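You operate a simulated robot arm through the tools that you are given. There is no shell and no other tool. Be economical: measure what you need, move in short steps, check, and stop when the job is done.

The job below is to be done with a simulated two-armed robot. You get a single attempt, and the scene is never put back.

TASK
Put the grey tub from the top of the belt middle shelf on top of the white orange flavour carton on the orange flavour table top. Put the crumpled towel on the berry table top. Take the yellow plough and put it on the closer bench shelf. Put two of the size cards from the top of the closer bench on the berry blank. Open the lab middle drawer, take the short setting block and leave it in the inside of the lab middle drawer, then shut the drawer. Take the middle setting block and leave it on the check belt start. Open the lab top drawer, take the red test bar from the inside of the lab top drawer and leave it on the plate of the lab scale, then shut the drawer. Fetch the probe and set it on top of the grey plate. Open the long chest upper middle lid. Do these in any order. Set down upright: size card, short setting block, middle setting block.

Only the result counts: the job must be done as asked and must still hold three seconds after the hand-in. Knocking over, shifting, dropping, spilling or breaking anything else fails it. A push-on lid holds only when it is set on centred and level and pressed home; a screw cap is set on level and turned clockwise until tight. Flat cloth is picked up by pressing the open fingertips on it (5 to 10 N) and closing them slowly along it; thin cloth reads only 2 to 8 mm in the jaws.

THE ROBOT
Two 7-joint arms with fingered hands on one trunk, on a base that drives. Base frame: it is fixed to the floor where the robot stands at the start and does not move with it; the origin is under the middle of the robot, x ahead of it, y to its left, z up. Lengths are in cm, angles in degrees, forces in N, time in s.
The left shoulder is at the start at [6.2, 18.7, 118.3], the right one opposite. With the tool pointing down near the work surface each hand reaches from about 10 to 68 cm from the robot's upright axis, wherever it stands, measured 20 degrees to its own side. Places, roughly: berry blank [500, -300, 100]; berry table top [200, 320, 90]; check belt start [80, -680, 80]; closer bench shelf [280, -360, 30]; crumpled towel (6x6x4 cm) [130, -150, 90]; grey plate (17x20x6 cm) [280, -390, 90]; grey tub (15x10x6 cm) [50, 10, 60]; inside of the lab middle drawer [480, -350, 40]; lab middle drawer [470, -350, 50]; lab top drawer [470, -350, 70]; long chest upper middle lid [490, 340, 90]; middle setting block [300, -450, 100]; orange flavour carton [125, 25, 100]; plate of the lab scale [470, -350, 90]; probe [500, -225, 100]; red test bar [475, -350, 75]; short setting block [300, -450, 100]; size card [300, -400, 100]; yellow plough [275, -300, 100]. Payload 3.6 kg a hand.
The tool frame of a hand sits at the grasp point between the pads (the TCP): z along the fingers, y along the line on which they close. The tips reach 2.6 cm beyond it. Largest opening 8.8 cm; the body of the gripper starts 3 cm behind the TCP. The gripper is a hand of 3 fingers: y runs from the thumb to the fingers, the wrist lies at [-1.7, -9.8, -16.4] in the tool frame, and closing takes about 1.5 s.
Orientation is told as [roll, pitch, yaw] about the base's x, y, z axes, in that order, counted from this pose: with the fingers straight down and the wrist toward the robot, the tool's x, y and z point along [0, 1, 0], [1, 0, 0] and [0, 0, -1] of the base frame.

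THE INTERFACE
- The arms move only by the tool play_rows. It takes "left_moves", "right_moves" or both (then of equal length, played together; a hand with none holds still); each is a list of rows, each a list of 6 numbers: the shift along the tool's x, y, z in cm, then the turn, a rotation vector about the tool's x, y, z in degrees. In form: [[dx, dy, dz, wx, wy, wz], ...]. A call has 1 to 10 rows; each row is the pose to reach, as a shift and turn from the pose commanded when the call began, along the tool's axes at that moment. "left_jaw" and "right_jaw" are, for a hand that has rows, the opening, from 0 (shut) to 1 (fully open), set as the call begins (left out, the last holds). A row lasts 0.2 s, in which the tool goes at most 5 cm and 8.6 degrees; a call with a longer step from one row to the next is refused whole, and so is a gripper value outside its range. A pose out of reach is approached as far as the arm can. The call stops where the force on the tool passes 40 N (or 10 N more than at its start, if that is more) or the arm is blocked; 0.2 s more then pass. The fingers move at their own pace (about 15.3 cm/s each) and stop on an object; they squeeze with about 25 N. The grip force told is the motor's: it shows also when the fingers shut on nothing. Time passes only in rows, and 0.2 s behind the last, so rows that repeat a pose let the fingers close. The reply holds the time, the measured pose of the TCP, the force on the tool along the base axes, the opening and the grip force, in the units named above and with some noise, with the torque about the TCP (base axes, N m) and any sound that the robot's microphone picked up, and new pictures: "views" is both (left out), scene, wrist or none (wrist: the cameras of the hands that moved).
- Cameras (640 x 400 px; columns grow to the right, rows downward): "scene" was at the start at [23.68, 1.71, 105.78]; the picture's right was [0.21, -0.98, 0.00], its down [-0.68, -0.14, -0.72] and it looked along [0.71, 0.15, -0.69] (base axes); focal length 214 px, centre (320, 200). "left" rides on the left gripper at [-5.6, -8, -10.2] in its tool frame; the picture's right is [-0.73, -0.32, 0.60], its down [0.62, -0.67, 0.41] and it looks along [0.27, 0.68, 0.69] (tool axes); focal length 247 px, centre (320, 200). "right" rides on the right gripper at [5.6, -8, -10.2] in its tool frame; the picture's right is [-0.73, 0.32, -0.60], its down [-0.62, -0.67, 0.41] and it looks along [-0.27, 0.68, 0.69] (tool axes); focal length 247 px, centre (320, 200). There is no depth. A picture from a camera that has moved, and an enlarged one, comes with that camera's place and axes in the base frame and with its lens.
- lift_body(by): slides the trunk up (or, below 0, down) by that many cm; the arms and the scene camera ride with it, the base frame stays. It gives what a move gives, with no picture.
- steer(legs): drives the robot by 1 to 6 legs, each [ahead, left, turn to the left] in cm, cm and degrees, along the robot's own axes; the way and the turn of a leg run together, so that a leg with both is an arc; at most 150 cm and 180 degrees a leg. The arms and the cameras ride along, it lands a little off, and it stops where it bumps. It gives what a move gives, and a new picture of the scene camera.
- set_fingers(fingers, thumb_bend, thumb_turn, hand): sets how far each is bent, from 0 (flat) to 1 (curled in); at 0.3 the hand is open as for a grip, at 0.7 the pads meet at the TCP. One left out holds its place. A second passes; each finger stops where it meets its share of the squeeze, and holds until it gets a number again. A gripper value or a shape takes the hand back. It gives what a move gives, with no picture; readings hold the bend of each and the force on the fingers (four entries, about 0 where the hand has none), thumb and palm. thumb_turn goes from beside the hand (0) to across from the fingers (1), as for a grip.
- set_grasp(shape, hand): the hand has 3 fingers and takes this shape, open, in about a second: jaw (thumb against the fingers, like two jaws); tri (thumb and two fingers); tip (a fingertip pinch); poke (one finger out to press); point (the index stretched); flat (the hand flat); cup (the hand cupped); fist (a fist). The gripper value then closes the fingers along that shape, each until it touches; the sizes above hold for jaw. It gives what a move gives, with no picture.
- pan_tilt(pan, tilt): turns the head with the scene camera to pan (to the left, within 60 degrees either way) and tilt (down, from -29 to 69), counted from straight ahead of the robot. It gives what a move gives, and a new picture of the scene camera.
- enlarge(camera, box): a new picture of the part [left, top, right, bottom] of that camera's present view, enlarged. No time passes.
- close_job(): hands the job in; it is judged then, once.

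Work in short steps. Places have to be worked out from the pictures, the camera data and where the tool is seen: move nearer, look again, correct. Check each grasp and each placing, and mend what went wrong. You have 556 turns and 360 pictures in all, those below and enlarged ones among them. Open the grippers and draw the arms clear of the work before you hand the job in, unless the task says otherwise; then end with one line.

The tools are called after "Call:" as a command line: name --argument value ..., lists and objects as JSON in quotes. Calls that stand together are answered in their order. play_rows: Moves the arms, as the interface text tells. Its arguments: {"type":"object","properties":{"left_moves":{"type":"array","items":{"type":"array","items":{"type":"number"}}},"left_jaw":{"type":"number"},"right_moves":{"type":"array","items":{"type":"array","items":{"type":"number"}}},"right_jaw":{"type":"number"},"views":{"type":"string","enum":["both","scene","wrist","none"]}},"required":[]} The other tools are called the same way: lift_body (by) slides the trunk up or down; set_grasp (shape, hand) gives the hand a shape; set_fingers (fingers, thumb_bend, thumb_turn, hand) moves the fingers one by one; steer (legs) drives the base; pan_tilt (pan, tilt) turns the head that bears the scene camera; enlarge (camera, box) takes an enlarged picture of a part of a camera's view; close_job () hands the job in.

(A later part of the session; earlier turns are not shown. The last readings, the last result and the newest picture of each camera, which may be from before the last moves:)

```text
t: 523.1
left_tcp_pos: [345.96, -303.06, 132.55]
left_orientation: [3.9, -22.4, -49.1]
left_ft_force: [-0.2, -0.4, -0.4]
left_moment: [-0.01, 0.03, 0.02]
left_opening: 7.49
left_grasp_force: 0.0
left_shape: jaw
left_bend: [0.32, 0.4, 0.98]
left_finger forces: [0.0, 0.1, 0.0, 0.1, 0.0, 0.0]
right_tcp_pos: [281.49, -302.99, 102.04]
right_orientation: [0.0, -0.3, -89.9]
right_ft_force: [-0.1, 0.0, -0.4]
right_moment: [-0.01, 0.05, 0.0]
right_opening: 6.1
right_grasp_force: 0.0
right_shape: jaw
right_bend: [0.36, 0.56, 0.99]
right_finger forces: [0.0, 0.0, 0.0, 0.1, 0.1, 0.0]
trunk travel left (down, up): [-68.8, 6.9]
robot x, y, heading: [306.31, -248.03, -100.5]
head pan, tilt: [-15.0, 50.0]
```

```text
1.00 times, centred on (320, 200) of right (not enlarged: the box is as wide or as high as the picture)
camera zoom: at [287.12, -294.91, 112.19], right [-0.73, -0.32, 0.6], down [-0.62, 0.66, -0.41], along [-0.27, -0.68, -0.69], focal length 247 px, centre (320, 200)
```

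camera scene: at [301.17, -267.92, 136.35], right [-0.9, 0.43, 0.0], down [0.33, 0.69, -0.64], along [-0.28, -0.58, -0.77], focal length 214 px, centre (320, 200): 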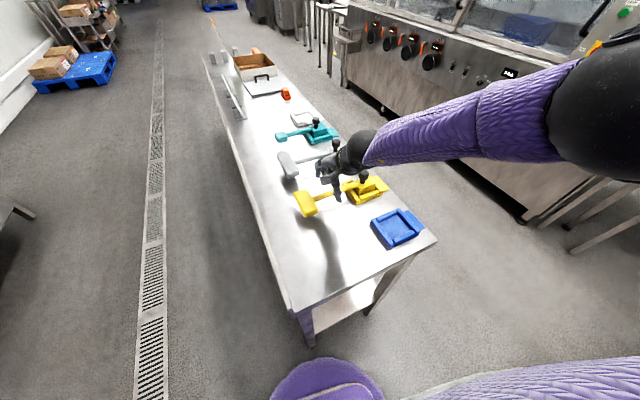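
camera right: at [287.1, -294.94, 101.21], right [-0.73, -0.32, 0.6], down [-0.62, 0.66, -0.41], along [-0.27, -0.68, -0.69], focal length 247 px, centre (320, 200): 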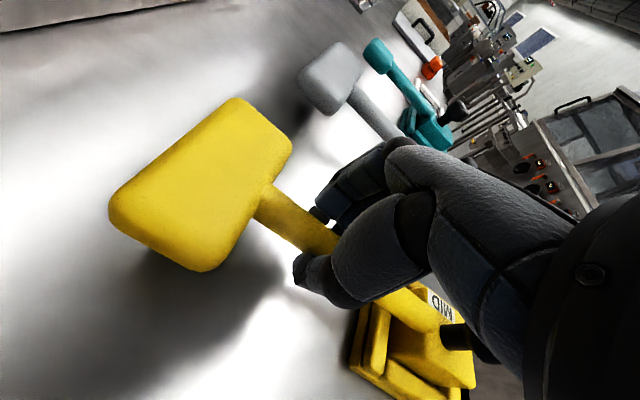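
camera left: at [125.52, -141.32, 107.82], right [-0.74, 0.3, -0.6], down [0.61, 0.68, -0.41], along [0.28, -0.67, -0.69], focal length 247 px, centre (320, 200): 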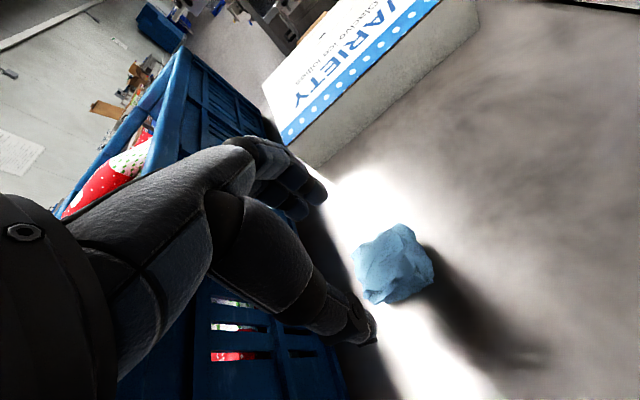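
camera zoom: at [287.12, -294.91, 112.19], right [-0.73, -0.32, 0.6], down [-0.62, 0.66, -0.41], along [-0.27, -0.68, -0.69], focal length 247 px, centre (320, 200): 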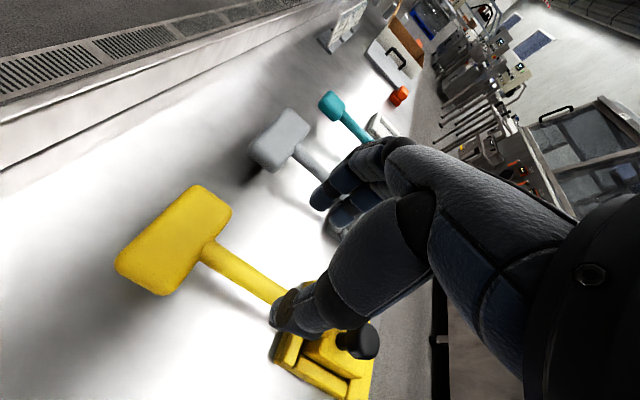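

Everything is back in place. The knob is at about (270.3,-303.5,93.5). I shift the base 10.5 cm toward -x so the hand comes over it.

Call:
steer --legs '[[2.2, -10.6, 0]]'

Call:
enlarge --camera "right" --box '[160, 100, 480, 400]'

```text
t: 524.3
left_tcp_pos: [335.23, -303.07, 132.73]
left_orientation: [3.9, -22.4, -49.2]
left_ft_force: [0.4, 0.1, -0.8]
left_moment: [-0.01, 0.01, -0.01]
left_opening: 7.48
left_grasp_force: 0.0
left_shape: jaw
left_bend: [0.32, 0.4, 0.98]
left_finger forces: [0.0, 0.0, 0.0, 0.1, 0.0, 0.1]
right_tcp_pos: [270.65, -303.3, 101.96]
right_orientation: [0.1, -0.3, -89.8]
right_ft_force: [-0.9, -0.2, -0.5]
right_moment: [0.0, 0.02, 0.01]
right_opening: 6.11
right_grasp_force: 0.0
right_shape: jaw
right_bend: [0.36, 0.56, 0.99]
right_finger forces: [0.0, 0.1, 0.0, 0.1, 0.1, 0.0]
trunk travel left (down, up): [-68.8, 6.9]
robot x, y, heading: [296.29, -248.21, -100.3]
head pan, tilt: [-15.0, 50.0]
camera scene: at [290.29, -268.12, 142.38], right [-0.9, 0.43, 0.0], down [0.33, 0.69, -0.64], along [-0.28, -0.58, -0.77], focal length 214 px, centre (320, 200)
```

scene: 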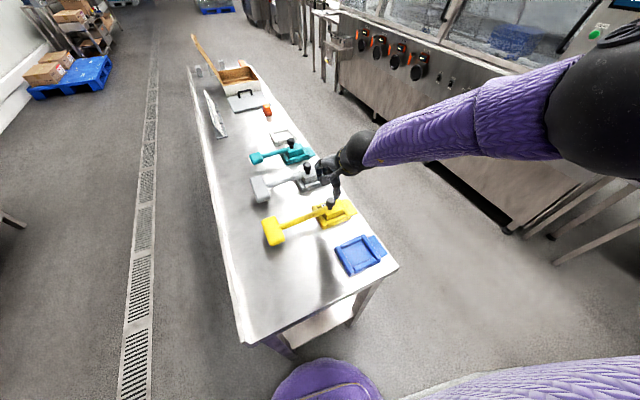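

```text
1.33 times, centred on (320, 250) of right
camera zoom: at [276.28, -295.18, 112.23], right [-0.73, -0.32, 0.6], down [-0.63, 0.66, -0.41], along [-0.26, -0.68, -0.69], focal length 329 px, centre (320, 133)
```

zoom: 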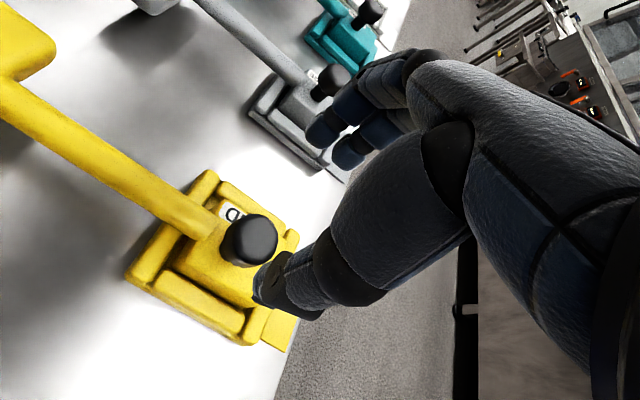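

The knob is exactly under the TCP. I lower and close on it.

Call:
lift_body --by -8.2

Call:
play_rows --right_moves '[[0, 0, 0, 0, 0, 0], [0, 0, 0, 0, 0, 0], [0, 0, 0, 0, 0, 0], [0, 0, 0, 0, 0, 0], [0, 0, 0, 0, 0, 0], [0, 0, 0, 0, 0, 0]]' --right_jaw 0 --views "wrist"

```text
t: 525.5
left_tcp_pos: [335.26, -303.13, 124.43]
left_orientation: [3.9, -22.4, -49.1]
left_ft_force: [0.6, 0.4, -0.5]
left_moment: [-0.03, 0.02, -0.01]
left_opening: 7.47
left_grasp_force: 0.0
left_shape: jaw
left_bend: [0.32, 0.4, 0.98]
left_finger forces: [0.0, 0.0, 0.0, 0.0, 0.0, 0.1]
right_tcp_pos: [270.51, -303.27, 93.92]
right_orientation: [0.0, -0.2, -89.8]
right_ft_force: [-0.4, -0.3, -0.3]
right_moment: [-0.02, 0.0, -0.02]
right_opening: 6.12
right_grasp_force: 0.1
right_shape: jaw
right_bend: [0.36, 0.56, 0.99]
right_finger forces: [0.1, 0.0, 0.0, 0.0, 0.1, 0.0]
trunk travel left (down, up): [-60.6, 15.1]
robot x, y, heading: [295.67, -248.24, -100.3]
head pan, tilt: [-15.0, 50.0]
```

```text
t: 526.9
left_tcp_pos: [335.22, -303.32, 124.39]
left_orientation: [4.0, -22.5, -49.2]
left_ft_force: [0.3, 0.4, 0.1]
left_moment: [-0.02, 0.02, 0.03]
left_opening: 7.5
left_grasp_force: 0.0
left_shape: jaw
left_bend: [0.32, 0.4, 0.98]
left_finger forces: [0.1, 0.1, 0.0, 0.1, 0.0, 0.0]
right_tcp_pos: [270.55, -303.45, 93.73]
right_orientation: [0.0, -0.1, -89.8]
right_ft_force: [-1.0, -5.4, -1.4]
right_moment: [-0.25, 0.0, 0.17]
right_opening: 1.49
right_grasp_force: 25.0
right_shape: jaw
right_bend: [0.69, 0.75, 1.0]
right_finger forces: [0.1, 26.4, 0.1, 0.0, 20.6, 0.0]
trunk travel left (down, up): [-60.6, 15.1]
robot x, y, heading: [295.68, -248.25, -100.3]
head pan, tilt: [-15.0, 50.0]
camera right: at [276.26, -295.25, 103.98], right [-0.73, -0.32, 0.6], down [-0.63, 0.66, -0.41], along [-0.26, -0.68, -0.69], focal length 247 px, centre (320, 200)
```

right: 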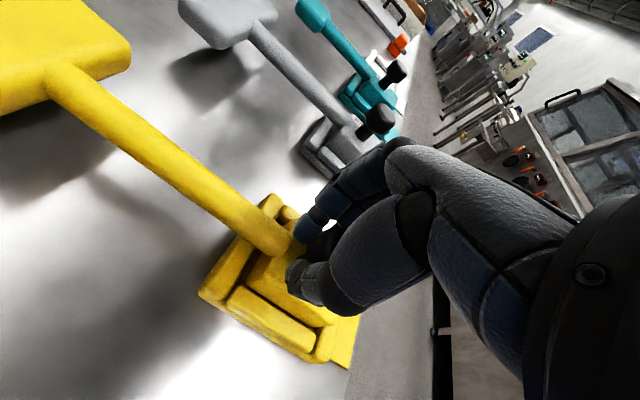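

Something 1.5 cm wide is held (the knob's neck). I lift 4 cm and check.

Call:
lift_body --by 4

Call:
enlarge --camera "right" --box '[0, 0, 640, 400]'

```text
t: 527.7
left_tcp_pos: [335.26, -303.3, 128.39]
left_orientation: [4.0, -22.4, -49.0]
left_ft_force: [-0.5, -0.5, 0.2]
left_moment: [-0.02, -0.02, -0.03]
left_opening: 7.46
left_grasp_force: 0.0
left_shape: jaw
left_bend: [0.32, 0.4, 0.98]
left_finger forces: [0.1, 0.1, 0.0, 0.1, 0.1, 0.0]
right_tcp_pos: [270.6, -303.33, 97.76]
right_orientation: [0.1, -0.1, -89.9]
right_ft_force: [0.2, -0.1, -5.2]
right_moment: [-0.05, 0.0, -0.03]
right_opening: 1.51
right_grasp_force: 24.7
right_shape: jaw
right_bend: [0.71, 0.78, 0.97]
right_finger forces: [0.7, 23.9, 0.0, 0.1, 21.4, 0.1]
trunk travel left (down, up): [-64.6, 11.1]
robot x, y, heading: [295.87, -248.21, -100.5]
head pan, tilt: [-15.0, 50.0]
```

```text
1.00 times, centred on (320, 200) of right (not enlarged: the box is as wide or as high as the picture)
camera zoom: at [276.27, -295.2, 107.94], right [-0.73, -0.32, 0.6], down [-0.63, 0.66, -0.41], along [-0.27, -0.68, -0.69], focal length 247 px, centre (320, 200)
```

zoom: 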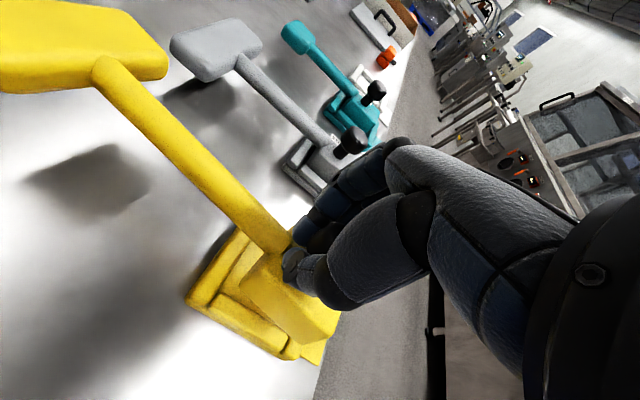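

The plough is lifting out of its nest, level (about 0.5 kg). I raise it fully and back away from the bench.

Call:
lift_body --by 11

Call:
steer --legs '[[-10, 0, 0]]'

Call:
enlarge --camera "right" --box '[0, 0, 640, 400]'

```text
t: 529.2
left_tcp_pos: [335.15, -303.24, 139.36]
left_orientation: [4.1, -22.4, -49.2]
left_ft_force: [-0.8, -0.4, 0.1]
left_moment: [0.01, 0.01, -0.01]
left_opening: 7.47
left_grasp_force: 0.0
left_shape: jaw
left_bend: [0.32, 0.4, 0.98]
left_finger forces: [0.1, 0.0, 0.0, 0.0, 0.1, 0.0]
right_tcp_pos: [270.61, -303.33, 108.89]
right_orientation: [0.1, -0.2, -89.8]
right_ft_force: [-0.4, -0.1, -5.3]
right_moment: [-0.03, 0.01, 0.02]
right_opening: 1.49
right_grasp_force: 24.9
right_shape: jaw
right_bend: [0.71, 0.78, 0.97]
right_finger forces: [0.6, 23.8, 0.0, 0.0, 21.2, 0.1]
trunk travel left (down, up): [-75.6, 0.1]
robot x, y, heading: [295.74, -248.33, -100.4]
head pan, tilt: [-15.0, 50.0]
```

```text
t: 530.3
left_tcp_pos: [337.08, -293.19, 139.45]
left_orientation: [4.1, -22.4, -49.0]
left_ft_force: [0.6, 0.2, 0.1]
left_moment: [0.0, 0.01, 0.01]
left_opening: 7.49
left_grasp_force: 0.1
left_shape: jaw
left_bend: [0.32, 0.4, 0.98]
left_finger forces: [0.1, 0.0, 0.0, 0.1, 0.0, 0.0]
right_tcp_pos: [272.42, -293.37, 108.78]
right_orientation: [0.0, -0.3, -89.7]
right_ft_force: [-0.1, 0.5, -4.1]
right_moment: [-0.02, 0.01, 0.0]
right_opening: 1.52
right_grasp_force: 24.7
right_shape: jaw
right_bend: [0.71, 0.78, 0.97]
right_finger forces: [0.6, 23.8, 0.0, 0.0, 21.3, 0.0]
trunk travel left (down, up): [-75.6, 0.1]
robot x, y, heading: [297.34, -238.77, -100.2]
head pan, tilt: [-15.0, 50.0]
camera scene: at [292.17, -258.1, 149.19], right [-0.9, 0.43, 0.0], down [0.33, 0.69, -0.64], along [-0.27, -0.58, -0.77], focal length 214 px, centre (320, 200)
```

scene: 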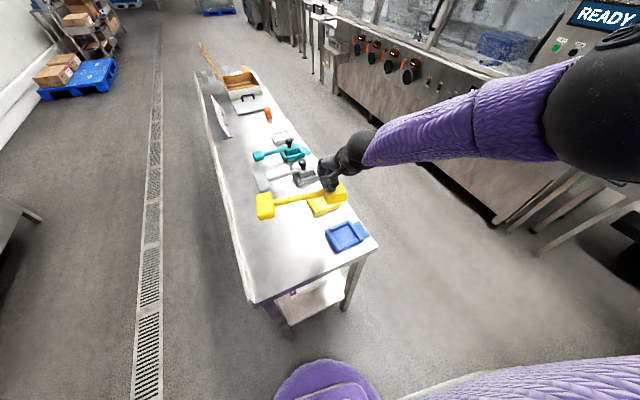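

```text
1.00 times, centred on (320, 200) of right (not enlarged: the box is as wide or as high as the picture)
camera zoom: at [278.18, -285.23, 119.03], right [-0.73, -0.32, 0.6], down [-0.63, 0.66, -0.41], along [-0.26, -0.68, -0.69], focal length 247 px, centre (320, 200)
```

zoom: 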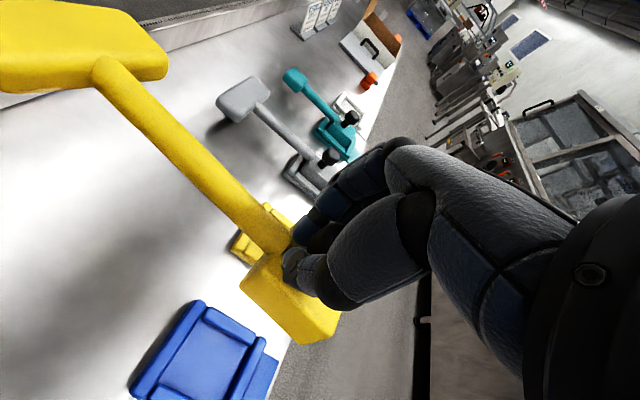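

The plough is held level. I go around to the bench front, stopping back from the edge so I can lower it before sliding it under onto the shelf.

Call:
steer --legs '[[0, 88, 0], [0, 0, -80], [0, 130, 0], [0, 32, 0]]'

Call:
pan_tilt --pan -5 --tilt 50

```text
t: 546.0
left_tcp_pos: [336.97, -461.88, 139.35]
left_orientation: [4.0, -22.3, -128.4]
left_ft_force: [-0.2, 0.1, -0.1]
left_moment: [0.0, -0.02, 0.02]
left_opening: 7.46
left_grasp_force: 0.0
left_shape: jaw
left_bend: [0.32, 0.4, 0.98]
left_finger forces: [0.0, 0.1, 0.0, 0.0, 0.0, 0.0]
right_tcp_pos: [324.8, -398.51, 108.93]
right_orientation: [0.0, -0.2, -169.0]
right_ft_force: [0.1, 0.4, -5.0]
right_moment: [0.01, 0.01, 0.0]
right_opening: 1.5
right_grasp_force: 25.1
right_shape: jaw
right_bend: [0.72, 0.78, 0.97]
right_finger forces: [0.6, 23.4, 0.0, 0.0, 20.6, 0.0]
trunk travel left (down, up): [-75.6, 0.1]
robot x, y, heading: [383.35, -412.84, -179.8]
head pan, tilt: [-15.0, 50.0]
camera scene: at [363.24, -410.94, 149.19], right [0.25, 0.97, 0.0], down [0.74, -0.19, -0.64], along [-0.62, 0.16, -0.77], focal length 214 px, centre (320, 200)
```

scene: 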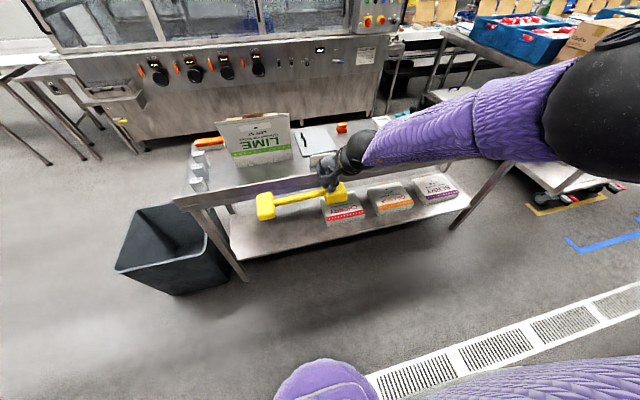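

```text
t: 546.8
left_tcp_pos: [336.95, -462.03, 139.39]
left_orientation: [3.8, -22.4, -128.3]
left_ft_force: [-0.2, -0.9, -0.8]
left_moment: [-0.03, 0.0, 0.01]
left_opening: 7.45
left_grasp_force: 0.1
left_shape: jaw
left_bend: [0.32, 0.4, 0.98]
left_finger forces: [0.0, 0.0, 0.0, 0.0, 0.0, 0.1]
right_tcp_pos: [324.75, -398.38, 108.77]
right_orientation: [0.0, -0.2, -169.0]
right_ft_force: [0.1, -0.1, -4.3]
right_moment: [-0.01, 0.03, 0.01]
right_opening: 1.49
right_grasp_force: 25.0
right_shape: jaw
right_bend: [0.72, 0.78, 0.97]
right_finger forces: [0.8, 23.3, 0.1, 0.0, 20.7, 0.0]
trunk travel left (down, up): [-75.6, 0.1]
robot x, y, heading: [383.59, -412.7, -179.7]
head pan, tilt: [-5.0, 50.0]
camera scene: at [363.02, -412.39, 149.19], right [0.08, 1.0, 0.0], down [0.76, -0.06, -0.64], along [-0.64, 0.05, -0.77], focal length 214 px, centre (320, 200)
```

scene: 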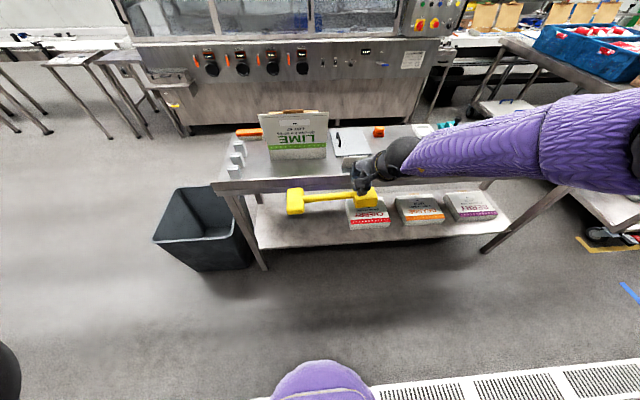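

The free shelf stretch left of the CHERRY box spans y≈-440 to -389. I shift a bit and lower the trunk in stages, in front of the bench.

Call:
steer --legs '[[2, 4.5, 0]]'

Call:
lift_body --by -43

Call:
lift_body --by -18

Call:
pan_tilt --pan -5 --tilt 25

```text
t: 547.7
left_tcp_pos: [335.19, -466.04, 139.57]
left_orientation: [3.9, -22.6, -128.3]
left_ft_force: [-0.3, -0.3, 0.2]
left_moment: [-0.02, -0.02, 0.0]
left_opening: 7.45
left_grasp_force: 0.0
left_shape: jaw
left_bend: [0.32, 0.4, 0.98]
left_finger forces: [0.1, 0.0, 0.0, 0.0, 0.0, 0.1]
right_tcp_pos: [322.86, -402.42, 108.7]
right_orientation: [0.1, -0.2, -169.1]
right_ft_force: [0.0, 0.6, -4.0]
right_moment: [-0.03, 0.05, 0.02]
right_opening: 1.5
right_grasp_force: 24.4
right_shape: jaw
right_bend: [0.72, 0.78, 0.97]
right_finger forces: [0.7, 23.5, 0.0, 0.0, 20.8, 0.0]
trunk travel left (down, up): [-75.6, 0.1]
robot x, y, heading: [381.48, -417.42, -179.4]
head pan, tilt: [-5.0, 50.0]
camera scene: at [361.23, -416.34, 149.21], right [0.08, 1.0, 0.0], down [0.76, -0.06, -0.64], along [-0.64, 0.05, -0.77], focal length 214 px, centre (320, 200)
```

scene: 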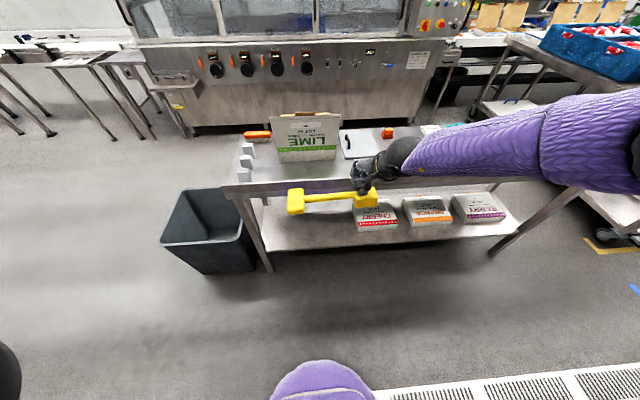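

```text
refused: -43 is not a number from -40 to 40
```

```text
t: 549.7
left_tcp_pos: [335.17, -466.17, 121.4]
left_orientation: [4.0, -22.4, -128.4]
left_ft_force: [0.1, -0.3, 0.6]
left_moment: [0.01, 0.0, -0.02]
left_opening: 7.46
left_grasp_force: 0.1
left_shape: jaw
left_bend: [0.32, 0.4, 0.98]
left_finger forces: [0.0, 0.0, 0.1, 0.0, 0.0, 0.0]
right_tcp_pos: [322.89, -402.76, 90.8]
right_orientation: [-0.1, -0.1, -169.1]
right_ft_force: [0.3, 0.0, -4.7]
right_moment: [0.0, 0.02, 0.0]
right_opening: 1.48
right_grasp_force: 25.4
right_shape: jaw
right_bend: [0.72, 0.78, 0.97]
right_finger forces: [1.0, 23.2, 0.0, 0.0, 20.7, 0.1]
trunk travel left (down, up): [-57.6, 18.1]
robot x, y, heading: [381.67, -417.09, -179.6]
head pan, tilt: [-5.0, 50.0]
```

```text
t: 550.6
left_tcp_pos: [334.94, -466.26, 121.39]
left_orientation: [3.9, -22.4, -128.2]
left_ft_force: [0.5, 0.3, 0.4]
left_moment: [-0.01, -0.01, -0.04]
left_opening: 7.46
left_grasp_force: 0.2
left_shape: jaw
left_bend: [0.32, 0.4, 0.98]
left_finger forces: [0.0, 0.1, 0.0, 0.0, 0.1, 0.1]
right_tcp_pos: [322.75, -402.71, 90.76]
right_orientation: [-0.2, -0.1, -169.2]
right_ft_force: [-0.2, 0.9, -5.1]
right_moment: [0.03, 0.07, 0.01]
right_opening: 1.49
right_grasp_force: 24.7
right_shape: jaw
right_bend: [0.72, 0.78, 0.97]
right_finger forces: [1.0, 23.3, 0.0, 0.1, 20.8, 0.0]
trunk travel left (down, up): [-57.6, 18.1]
robot x, y, heading: [381.74, -417.32, -179.5]
head pan, tilt: [-5.0, 25.0]
camera scene: at [359.39, -416.57, 134.82], right [0.08, 1.0, 0.0], down [0.42, -0.03, -0.91], along [-0.9, 0.07, -0.42], focal length 214 px, centre (320, 200)
```

scene: 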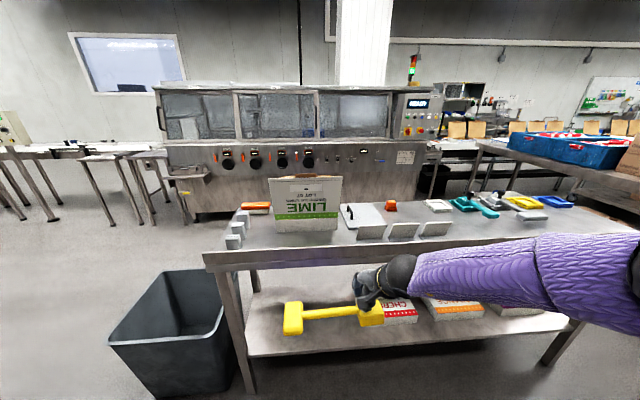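

I continue lowering, first to the upright trunk limit, then with the arm.

Call:
lift_body --by -25

Call:
play_rows --right_moves '[[0, 0, 4, 0, 0, 0], [0, 0, 8, 0, 0, 0], [0, 0, 12, 0, 0, 0], [0, 0, 16, 0, 0, 0]]' --views "scene"

```text
t: 553.1
left_tcp_pos: [335.02, -466.33, 96.4]
left_orientation: [3.9, -22.4, -128.3]
left_ft_force: [0.2, -0.5, 0.5]
left_moment: [0.0, 0.02, 0.0]
left_opening: 7.46
left_grasp_force: 0.2
left_shape: jaw
left_bend: [0.32, 0.4, 0.98]
left_finger forces: [0.0, 0.0, 0.1, 0.0, 0.0, 0.0]
right_tcp_pos: [322.82, -402.8, 65.86]
right_orientation: [-0.1, -0.2, -169.2]
right_ft_force: [-0.9, -0.2, -4.8]
right_moment: [0.01, 0.01, 0.04]
right_opening: 1.47
right_grasp_force: 25.1
right_shape: jaw
right_bend: [0.72, 0.78, 0.97]
right_finger forces: [0.9, 23.5, 0.1, 0.0, 21.1, 0.0]
trunk travel left (down, up): [-32.6, 43.1]
robot x, y, heading: [381.15, -417.17, -179.3]
head pan, tilt: [-5.0, 25.0]
```

```text
t: 554.1
left_tcp_pos: [334.96, -466.33, 96.4]
left_orientation: [4.0, -22.3, -128.2]
left_ft_force: [0.7, 0.5, 0.7]
left_moment: [0.03, 0.0, -0.01]
left_opening: 7.47
left_grasp_force: 0.0
left_shape: jaw
left_bend: [0.32, 0.4, 0.98]
left_finger forces: [0.1, 0.0, 0.0, 0.0, 0.0, 0.0]
right_tcp_pos: [326.9, -401.75, 56.25]
right_orientation: [0.0, -0.2, -169.1]
right_ft_force: [-0.2, 0.6, -5.0]
right_moment: [-0.01, 0.06, 0.0]
right_opening: 1.44
right_grasp_force: 24.7
right_shape: jaw
right_bend: [0.72, 0.79, 0.98]
right_finger forces: [0.0, 23.2, 0.0, 0.1, 22.6, 0.0]
right hand out of reach, approached as far as the arm can: row 2, 3, 4
trunk travel left (down, up): [-32.6, 43.1]
robot x, y, heading: [381.86, -417.18, -179.9]
head pan, tilt: [-5.0, 25.0]
camera scene: at [357.3, -416.56, 108.61], right [0.08, 1.0, 0.0], down [0.42, -0.03, -0.91], along [-0.9, 0.07, -0.42], focal length 214 px, centre (320, 200)
```

scene: 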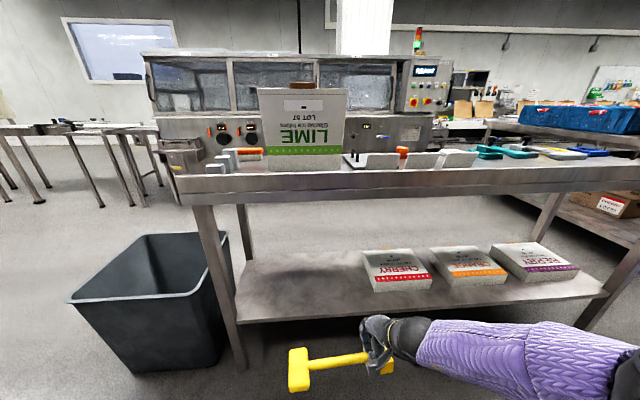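

The arm is at its lower limit; I lower the trunk further (it leans forward), then correct the pitch.

Call:
lift_body --by -17

Call:
play_rows --right_moves '[[0, -1, 0, -5, 0, 0], [0, -2, 0, -10, 0, 0]]' --views "scene"

```text
t: 556.1
left_tcp_pos: [335.08, -466.33, 79.51]
left_orientation: [3.9, -22.6, -128.3]
left_ft_force: [0.1, 0.6, 0.2]
left_moment: [-0.03, 0.01, -0.02]
left_opening: 7.47
left_grasp_force: 0.1
left_shape: jaw
left_bend: [0.32, 0.4, 0.98]
left_finger forces: [0.1, 0.0, 0.0, 0.0, 0.1, 0.0]
right_tcp_pos: [331.65, -401.74, 31.94]
right_orientation: [1.7, 9.2, -168.9]
right_ft_force: [0.3, -0.6, -3.5]
right_moment: [-0.02, 0.08, 0.01]
right_opening: 1.42
right_grasp_force: 25.2
right_shape: jaw
right_bend: [0.72, 0.79, 0.98]
right_finger forces: [0.2, 23.3, 0.0, 0.1, 22.6, 0.0]
trunk travel left (down, up): [-15.6, 60.1]
robot x, y, heading: [381.79, -417.31, -179.6]
head pan, tilt: [-5.0, 25.0]
```

```text
t: 556.7
left_tcp_pos: [334.96, -466.37, 79.45]
left_orientation: [4.0, -22.4, -128.2]
left_ft_force: [-0.7, -0.1, -0.5]
left_moment: [-0.03, 0.0, 0.04]
left_opening: 7.48
left_grasp_force: 0.0
left_shape: jaw
left_bend: [0.32, 0.4, 0.98]
left_finger forces: [0.0, 0.0, 0.0, 0.0, 0.1, 0.1]
right_tcp_pos: [332.21, -402.04, 31.57]
right_orientation: [2.6, 3.6, -168.1]
right_ft_force: [0.4, -1.3, -4.4]
right_moment: [-0.02, 0.09, 0.02]
right_opening: 1.43
right_grasp_force: 25.3
right_shape: jaw
right_bend: [0.72, 0.79, 0.98]
right_finger forces: [0.6, 23.3, 0.0, 0.0, 23.1, 0.0]
right hand out of reach, approached as far as the arm can: row 1, 2
trunk travel left (down, up): [-15.6, 60.1]
robot x, y, heading: [381.21, -417.31, -179.5]
head pan, tilt: [-5.0, 25.0]
camera scene: at [354.16, -416.62, 90.01], right [0.08, 1.0, 0.0], down [0.42, -0.03, -0.91], along [-0.9, 0.07, -0.42], focal length 214 px, centre (320, 200)
```

scene: 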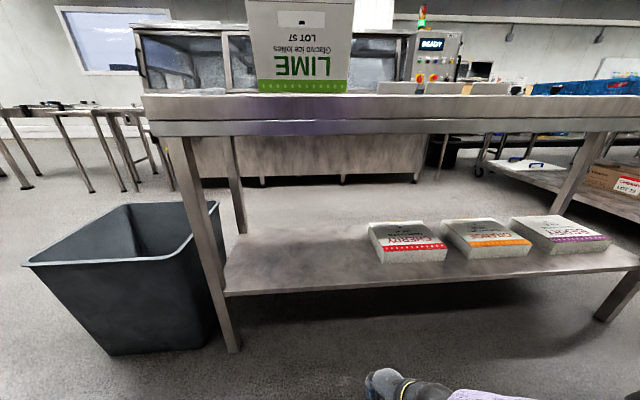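

Now it's lower than needed; I raise the hand ~13 cm with the arm and finish leveling.

Call:
play_rows --right_moves '[[0, 0, -4, -1, -1, 0], [0, 0, -8, -2, -2, 0], [0, 0, -12, -3.6, -2.6, 0], [0, 0, -14, -3.6, -2.6, 0]]'

```text
t: 557.7
left_tcp_pos: [335.02, -466.29, 79.43]
left_orientation: [4.0, -22.4, -128.3]
left_ft_force: [0.0, -0.4, 0.1]
left_moment: [0.0, -0.02, 0.02]
left_opening: 7.46
left_grasp_force: 0.1
left_shape: jaw
left_bend: [0.32, 0.4, 0.98]
left_finger forces: [0.0, 0.0, 0.0, 0.1, 0.0, 0.0]
right_tcp_pos: [324.74, -402.7, 36.13]
right_orientation: [0.4, 0.1, -168.4]
right_ft_force: [0.5, 0.1, -5.1]
right_moment: [0.01, 0.04, 0.0]
right_opening: 1.44
right_grasp_force: 24.9
right_shape: jaw
right_bend: [0.72, 0.79, 0.98]
right_finger forces: [0.0, 23.2, 0.0, 0.0, 22.6, 0.0]
right hand out of reach, approached as far as the arm can: row 1, 2, 3, 4
trunk travel left (down, up): [-15.6, 60.1]
robot x, y, heading: [381.72, -417.15, -179.6]
head pan, tilt: [-5.0, 25.0]
camera scene: at [354.15, -416.62, 90.01], right [0.08, 1.0, 0.0], down [0.42, -0.03, -0.91], along [-0.9, 0.07, -0.42], focal length 214 px, centre (320, 200)
camera right: at [333.73, -406.47, 46.4], right [-0.46, 0.66, 0.59], down [0.53, 0.74, -0.42], along [-0.71, 0.12, -0.69], focal length 247 px, centre (320, 200)
```

scene: 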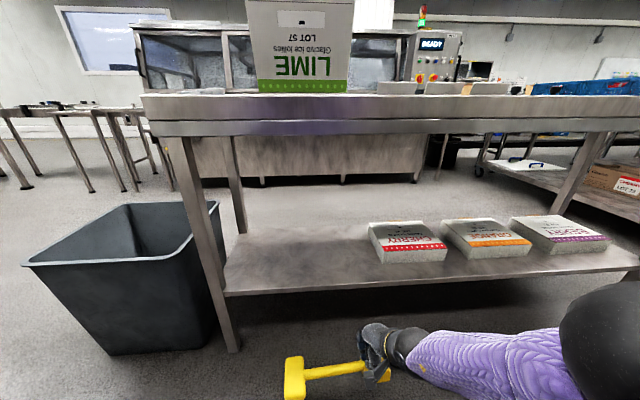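
right: 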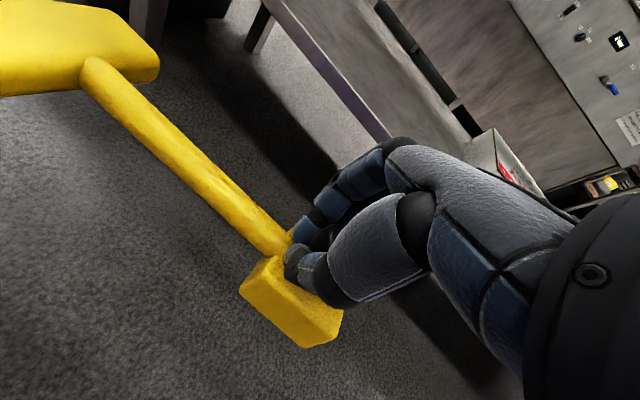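

The shelf top is at z≈31, so I need the TCP at about 42. I raise the trunk 5 cm.

Call:
lift_body --by 5

Call:
play_rows --right_moves '[[0, 1, 0, 0, 0, 0], [0, 2, 0, 0, 0, 0]]' --views "none"

```text
t: 558.6
left_tcp_pos: [334.98, -466.37, 84.41]
left_orientation: [4.1, -22.4, -128.3]
left_ft_force: [0.0, 0.6, 0.9]
left_moment: [0.01, -0.01, 0.02]
left_opening: 7.46
left_grasp_force: 0.1
left_shape: jaw
left_bend: [0.32, 0.4, 0.98]
left_finger forces: [0.1, 0.1, 0.0, 0.1, 0.0, 0.0]
right_tcp_pos: [323.83, -402.69, 43.29]
right_orientation: [-0.1, -2.3, -168.4]
right_ft_force: [0.0, 0.8, -4.3]
right_moment: [0.01, 0.05, -0.04]
right_opening: 1.42
right_grasp_force: 25.1
right_shape: jaw
right_bend: [0.72, 0.79, 0.98]
right_finger forces: [0.1, 23.2, 0.0, 0.0, 22.5, 0.0]
trunk travel left (down, up): [-20.6, 55.1]
robot x, y, heading: [381.47, -417.14, -179.5]
head pan, tilt: [-5.0, 25.0]
```

```text
t: 559.2
left_tcp_pos: [335.02, -466.32, 84.35]
left_orientation: [4.0, -22.4, -128.4]
left_ft_force: [-0.2, 0.1, -0.4]
left_moment: [0.0, 0.0, -0.01]
left_opening: 7.45
left_grasp_force: 0.2
left_shape: jaw
left_bend: [0.32, 0.4, 0.98]
left_finger forces: [0.1, 0.1, 0.0, 0.0, 0.0, 0.1]
right_tcp_pos: [322.89, -402.9, 44.12]
right_orientation: [-0.1, -2.3, -168.5]
right_ft_force: [0.1, 1.0, -4.6]
right_moment: [-0.02, 0.04, -0.01]
right_opening: 1.45
right_grasp_force: 25.3
right_shape: jaw
right_bend: [0.72, 0.79, 0.98]
right_finger forces: [0.0, 23.2, 0.0, 0.1, 22.4, 0.0]
right hand out of reach, approached as far as the arm can: row 1, 2
trunk travel left (down, up): [-20.6, 55.1]
robot x, y, heading: [381.78, -417.08, -179.4]
head pan, tilt: [-5.0, 25.0]
```

Before sliding in, I lift the left hand to keep it above the bench end.

Call:
play_rows --left_moves '[[0, 0, -4, 0, 0, 0], [0, 0, -8, 0, 0, 0], [0, 0, -12, 0, 0, 0], [0, 0, -16, 0, 0, 0]]' --views "none"

Call:
steer --legs '[[20, 0, 0]]'

Call:
pan_tilt --pan -5 --tilt 45

```text
t: 560.2
left_tcp_pos: [338.18, -460.79, 99.21]
left_orientation: [3.9, -22.3, -128.3]
left_ft_force: [1.1, -0.8, -0.1]
left_moment: [0.02, -0.02, 0.02]
left_opening: 7.46
left_grasp_force: 0.1
left_shape: jaw
left_bend: [0.32, 0.4, 0.98]
left_finger forces: [0.0, 0.0, 0.0, 0.1, 0.1, 0.1]
right_tcp_pos: [322.97, -402.88, 44.08]
right_orientation: [-0.2, -2.4, -168.4]
right_ft_force: [-0.3, 0.8, -4.0]
right_moment: [-0.05, 0.04, -0.01]
right_opening: 1.45
right_grasp_force: 25.0
right_shape: jaw
right_bend: [0.72, 0.79, 0.98]
right_finger forces: [0.0, 23.1, 0.0, 0.1, 22.4, 0.1]
trunk travel left (down, up): [-20.6, 55.1]
robot x, y, heading: [381.66, -417.01, -179.3]
head pan, tilt: [-5.0, 25.0]
```

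```text
t: 561.8
left_tcp_pos: [318.33, -461.23, 99.06]
left_orientation: [3.9, -22.5, -128.0]
left_ft_force: [-1.0, -0.3, -0.7]
left_moment: [-0.01, -0.02, -0.03]
left_opening: 7.48
left_grasp_force: 0.0
left_shape: jaw
left_bend: [0.32, 0.4, 0.98]
left_finger forces: [0.0, 0.0, 0.0, 0.0, 0.0, 0.0]
right_tcp_pos: [302.95, -403.18, 44.04]
right_orientation: [-0.1, -2.3, -168.2]
right_ft_force: [0.6, -0.8, -4.9]
right_moment: [-0.02, 0.07, 0.03]
right_opening: 1.43
right_grasp_force: 25.2
right_shape: jaw
right_bend: [0.72, 0.79, 0.98]
right_finger forces: [0.0, 23.1, 0.1, 0.0, 22.3, 0.0]
trunk travel left (down, up): [-20.6, 55.1]
robot x, y, heading: [361.65, -417.4, -179.7]
head pan, tilt: [-5.0, 25.0]
camera scene: at [335.14, -416.9, 95.49], right [0.08, 1.0, 0.0], down [0.42, -0.03, -0.91], along [-0.9, 0.07, -0.42], focal length 214 px, centre (320, 200)
```

scene: 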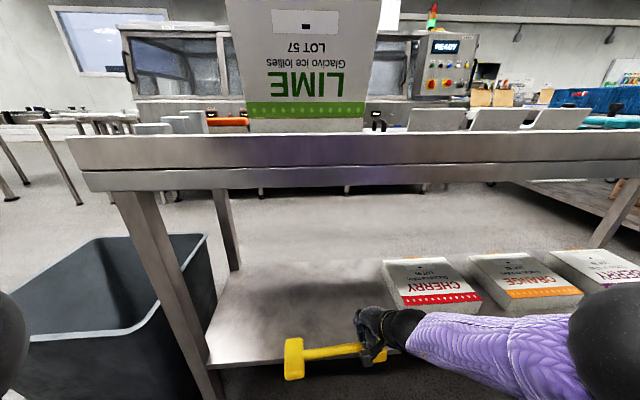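

```text
t: 562.6
left_tcp_pos: [318.2, -461.2, 99.03]
left_orientation: [3.9, -22.5, -128.1]
left_ft_force: [0.3, 0.8, -0.5]
left_moment: [-0.01, 0.01, 0.0]
left_opening: 7.47
left_grasp_force: 0.1
left_shape: jaw
left_bend: [0.32, 0.4, 0.98]
left_finger forces: [0.1, 0.0, 0.0, 0.1, 0.0, 0.1]
right_tcp_pos: [302.96, -403.24, 43.86]
right_orientation: [-0.2, -2.2, -168.1]
right_ft_force: [1.0, 0.2, -4.3]
right_moment: [0.0, 0.08, 0.03]
right_opening: 1.45
right_grasp_force: 24.8
right_shape: jaw
right_bend: [0.72, 0.79, 0.98]
right_finger forces: [0.1, 23.1, 0.1, 0.0, 22.4, 0.0]
trunk travel left (down, up): [-20.6, 55.1]
robot x, y, heading: [361.72, -417.43, -179.4]
head pan, tilt: [-5.0, 45.0]
camera scene: at [336.26, -416.98, 92.45], right [0.08, 1.0, 0.0], down [0.7, -0.05, -0.71], along [-0.71, 0.05, -0.71], focal length 214 px, centre (320, 200)
```

scene: 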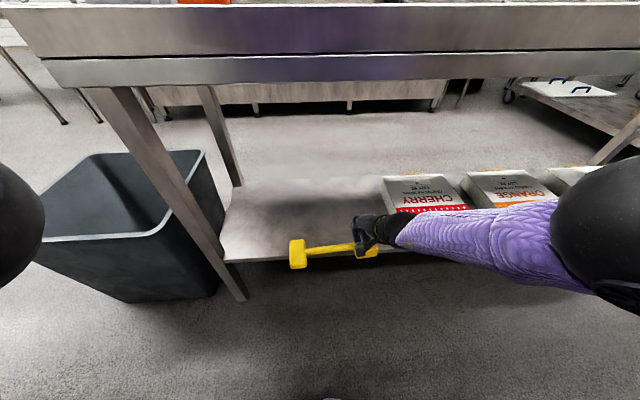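

The plough is at the shelf's edge. I advance 15 cm so it's fully over the shelf.

Call:
steer --legs '[[15, 0, 0]]'

Call:
enlarge --camera "right" --box '[0, 0, 640, 400]'

```text
t: 564.0
left_tcp_pos: [302.65, -461.2, 99.1]
left_orientation: [4.0, -22.4, -128.2]
left_ft_force: [-1.0, 0.6, -0.4]
left_moment: [0.0, 0.05, -0.02]
left_opening: 7.48
left_grasp_force: 0.0
left_shape: jaw
left_bend: [0.32, 0.4, 0.98]
left_finger forces: [0.0, 0.0, 0.0, 0.1, 0.1, 0.0]
right_tcp_pos: [287.36, -403.3, 43.96]
right_orientation: [-0.1, -2.4, -168.4]
right_ft_force: [-1.0, -0.6, -5.0]
right_moment: [-0.04, 0.03, -0.01]
right_opening: 1.46
right_grasp_force: 25.4
right_shape: jaw
right_bend: [0.72, 0.79, 0.98]
right_finger forces: [0.0, 23.2, 0.0, 0.0, 22.4, 0.1]
trunk travel left (down, up): [-20.6, 55.1]
robot x, y, heading: [345.94, -417.09, -179.2]
head pan, tilt: [-5.0, 45.0]
camera scene: at [320.74, -417.09, 92.43], right [0.08, 1.0, 0.0], down [0.71, -0.06, -0.71], along [-0.7, 0.06, -0.71], focal length 214 px, centre (320, 200)
```

scene: 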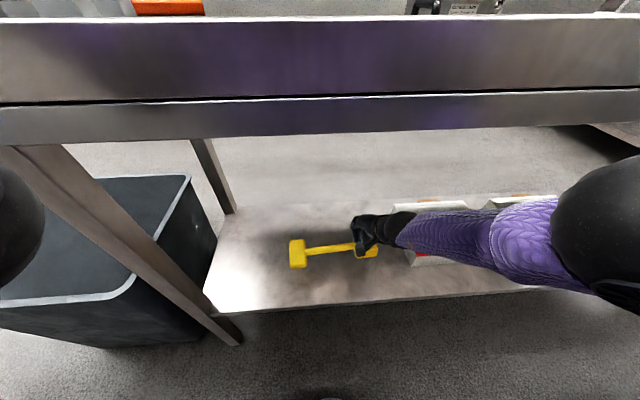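

```text
1.00 times, centred on (320, 200) of right (not enlarged: the box is as wide or as high as the picture)
camera zoom: at [296.9, -407.01, 53.84], right [-0.44, 0.66, 0.61], down [0.51, 0.74, -0.44], along [-0.74, 0.12, -0.66], focal length 247 px, centre (320, 200)
```

zoom: 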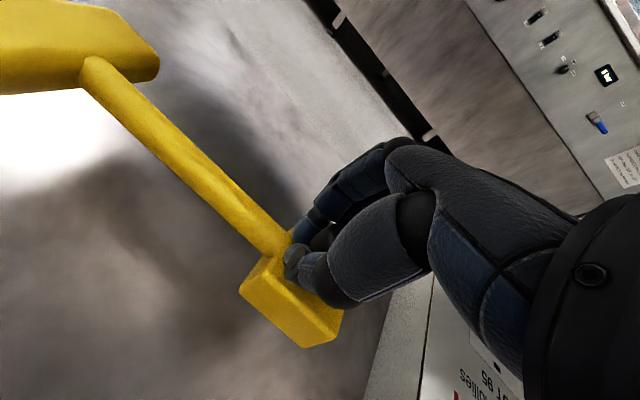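

Fully over the shelf. I lower it gently until contact.

Call:
lift_body --by -2.5

Call:
lift_body --by -0.7

```text
t: 564.7
left_tcp_pos: [302.34, -461.3, 95.96]
left_orientation: [4.6, -22.0, -128.4]
left_ft_force: [-0.1, -0.9, 0.2]
left_moment: [-0.02, 0.0, 0.01]
left_opening: 7.45
left_grasp_force: 0.0
left_shape: jaw
left_bend: [0.32, 0.4, 0.98]
left_finger forces: [0.0, 0.0, 0.0, 0.0, 0.0, 0.0]
right_tcp_pos: [287.8, -403.39, 40.49]
right_orientation: [0.1, -1.3, -168.2]
right_ft_force: [-0.5, -0.4, -4.1]
right_moment: [0.01, 0.03, 0.03]
right_opening: 1.44
right_grasp_force: 25.0
right_shape: jaw
right_bend: [0.72, 0.8, 0.97]
right_finger forces: [0.0, 23.7, 0.0, 0.0, 22.7, 0.1]
trunk travel left (down, up): [-18.1, 57.6]
robot x, y, heading: [346.16, -417.55, -179.5]
head pan, tilt: [-5.0, 45.0]
```

```text
t: 565.3
left_tcp_pos: [302.1, -461.32, 95.23]
left_orientation: [4.9, -21.7, -128.3]
left_ft_force: [0.0, -0.9, -0.4]
left_moment: [-0.02, -0.04, -0.01]
left_opening: 7.47
left_grasp_force: 0.1
left_shape: jaw
left_bend: [0.32, 0.4, 0.98]
left_finger forces: [0.1, 0.1, 0.0, 0.1, 0.0, 0.0]
right_tcp_pos: [287.81, -403.29, 39.71]
right_orientation: [0.2, -1.1, -168.3]
right_ft_force: [-0.3, 0.3, -3.9]
right_moment: [-0.01, 0.04, 0.05]
right_opening: 1.45
right_grasp_force: 25.1
right_shape: jaw
right_bend: [0.72, 0.8, 0.97]
right_finger forces: [0.0, 23.7, 0.0, 0.1, 22.7, 0.0]
trunk travel left (down, up): [-17.4, 58.3]
robot x, y, heading: [346.44, -417.67, -179.4]
head pan, tilt: [-5.0, 45.0]
```

Call:
lift_body --by -0.7

Call:
lift_body --by -0.6

Call:
lift_body --by -0.5

```text
t: 565.8
left_tcp_pos: [301.84, -461.35, 94.74]
left_orientation: [4.9, -21.4, -128.4]
left_ft_force: [0.2, 0.6, -0.6]
left_moment: [-0.02, -0.03, 0.0]
left_opening: 7.46
left_grasp_force: 0.1
left_shape: jaw
left_bend: [0.32, 0.4, 0.98]
left_finger forces: [0.0, 0.0, 0.1, 0.0, 0.0, 0.1]
right_tcp_pos: [287.61, -403.31, 38.83]
right_orientation: [0.3, -1.2, -168.3]
right_ft_force: [2.2, 3.1, 13.1]
right_moment: [-0.07, 0.12, -0.01]
right_opening: 1.52
right_grasp_force: 25.1
right_shape: jaw
right_bend: [0.72, 0.8, 0.98]
right_finger forces: [9.2, 17.1, 0.0, 0.0, 24.8, 0.0]
trunk travel left (down, up): [-16.7, 59.0]
robot x, y, heading: [346.12, -417.71, -179.4]
head pan, tilt: [-5.0, 45.0]
```

```text
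t: 566.3
left_tcp_pos: [301.92, -461.35, 94.06]
left_orientation: [5.1, -21.4, -128.4]
left_ft_force: [0.6, -0.3, 1.0]
left_moment: [-0.03, -0.01, 0.01]
left_opening: 7.47
left_grasp_force: 0.0
left_shape: jaw
left_bend: [0.32, 0.4, 0.98]
left_finger forces: [0.1, 0.0, 0.0, 0.0, 0.1, 0.0]
right_tcp_pos: [287.36, -403.24, 38.45]
right_orientation: [0.2, -1.5, -168.3]
right_ft_force: [4.7, 2.1, 20.7]
right_moment: [-0.18, 0.18, 0.0]
right_opening: 1.73
right_grasp_force: 24.7
right_shape: jaw
right_bend: [0.73, 0.8, 1.0]
right_finger forces: [13.3, 11.3, 0.0, 0.0, 34.8, 0.0]
trunk travel left (down, up): [-16.2, 59.5]
robot x, y, heading: [345.7, -417.37, -179.7]
head pan, tilt: [-5.0, 45.0]
stopped: the force on the tool passed its limit at 42 N (the readings are from after the stop); the commanded pose is now the measured one
```

```text
t: 566.7
left_tcp_pos: [301.7, -461.47, 93.85]
left_orientation: [5.2, -21.3, -128.5]
left_ft_force: [0.2, 0.2, 0.5]
left_moment: [0.0, 0.0, 0.03]
left_opening: 7.44
left_grasp_force: 0.0
left_shape: jaw
left_bend: [0.32, 0.4, 0.98]
left_finger forces: [0.0, 0.1, 0.0, 0.1, 0.0, 0.1]
right_tcp_pos: [287.09, -403.42, 38.43]
right_orientation: [0.4, -1.7, -168.5]
right_ft_force: [5.6, 2.4, 22.0]
right_moment: [-0.14, 0.1, 0.04]
right_opening: 1.76
right_grasp_force: 25.5
right_shape: jaw
right_bend: [0.73, 0.8, 1.0]
right_finger forces: [13.1, 11.8, 0.0, 0.1, 38.6, 0.0]
trunk travel left (down, up): [-16.0, 59.7]
robot x, y, heading: [346.66, -417.75, -179.5]
head pan, tilt: [-5.0, 45.0]
stopped: the force on the tool passed its limit at 44 N (the readings are from after the stop); the commanded pose is now the measured one
```

Firm contact. I ease up half a centimetre, release, and look.

Call:
lift_body --by 0.5

Call:
play_rows --right_moves '[[0, 0, 0, 0, 0, 0], [0, 0, 0, 0, 0, 0], [0, 0, 0, 0, 0, 0], [0, 0, 0, 0, 0, 0]]' --right_jaw 0.6 --views "wrist"

```text
t: 567.2
left_tcp_pos: [301.63, -461.32, 94.41]
left_orientation: [5.2, -21.2, -128.4]
left_ft_force: [-0.5, -0.1, 0.0]
left_moment: [-0.01, 0.02, -0.05]
left_opening: 7.47
left_grasp_force: 0.0
left_shape: jaw
left_bend: [0.32, 0.4, 0.98]
left_finger forces: [0.0, 0.0, 0.0, 0.1, 0.0, 0.0]
right_tcp_pos: [287.37, -403.27, 38.63]
right_orientation: [0.3, -1.3, -168.4]
right_ft_force: [2.0, 0.1, 8.1]
right_moment: [0.0, 0.09, 0.09]
right_opening: 1.48
right_grasp_force: 25.4
right_shape: jaw
right_bend: [0.72, 0.8, 1.0]
right_finger forces: [4.9, 15.9, 0.1, 0.0, 29.0, 0.0]
trunk travel left (down, up): [-16.5, 59.2]
robot x, y, heading: [346.28, -417.3, -179.5]
head pan, tilt: [-5.0, 45.0]
```

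```text
t: 568.2
left_tcp_pos: [301.56, -461.34, 94.24]
left_orientation: [5.3, -21.3, -128.4]
left_ft_force: [-0.6, -0.3, -0.2]
left_moment: [0.0, 0.0, 0.02]
left_opening: 7.48
left_grasp_force: 0.1
left_shape: jaw
left_bend: [0.32, 0.4, 0.98]
left_finger forces: [0.0, 0.1, 0.0, 0.0, 0.1, 0.0]
right_tcp_pos: [287.26, -403.18, 38.62]
right_orientation: [0.2, -1.3, -168.3]
right_ft_force: [-0.5, -0.2, 0.2]
right_moment: [0.02, 0.05, 0.0]
right_opening: 5.21
right_grasp_force: 0.0
right_shape: jaw
right_bend: [0.39, 0.63, 1.0]
right_finger forces: [0.1, 0.0, 0.1, 0.0, 0.0, 0.0]
trunk travel left (down, up): [-16.5, 59.2]
robot x, y, heading: [346.57, -417.85, -179.5]
head pan, tilt: [-5.0, 45.0]
camera right: at [296.58, -406.99, 48.77], right [-0.45, 0.66, 0.6], down [0.52, 0.74, -0.43], along [-0.73, 0.12, -0.67], focal length 247 px, centre (320, 200)
```

right: 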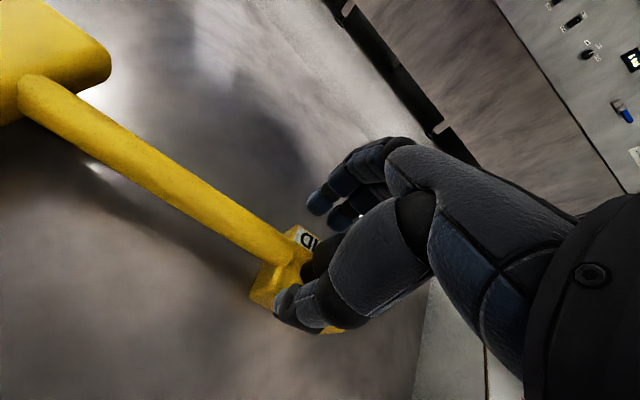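

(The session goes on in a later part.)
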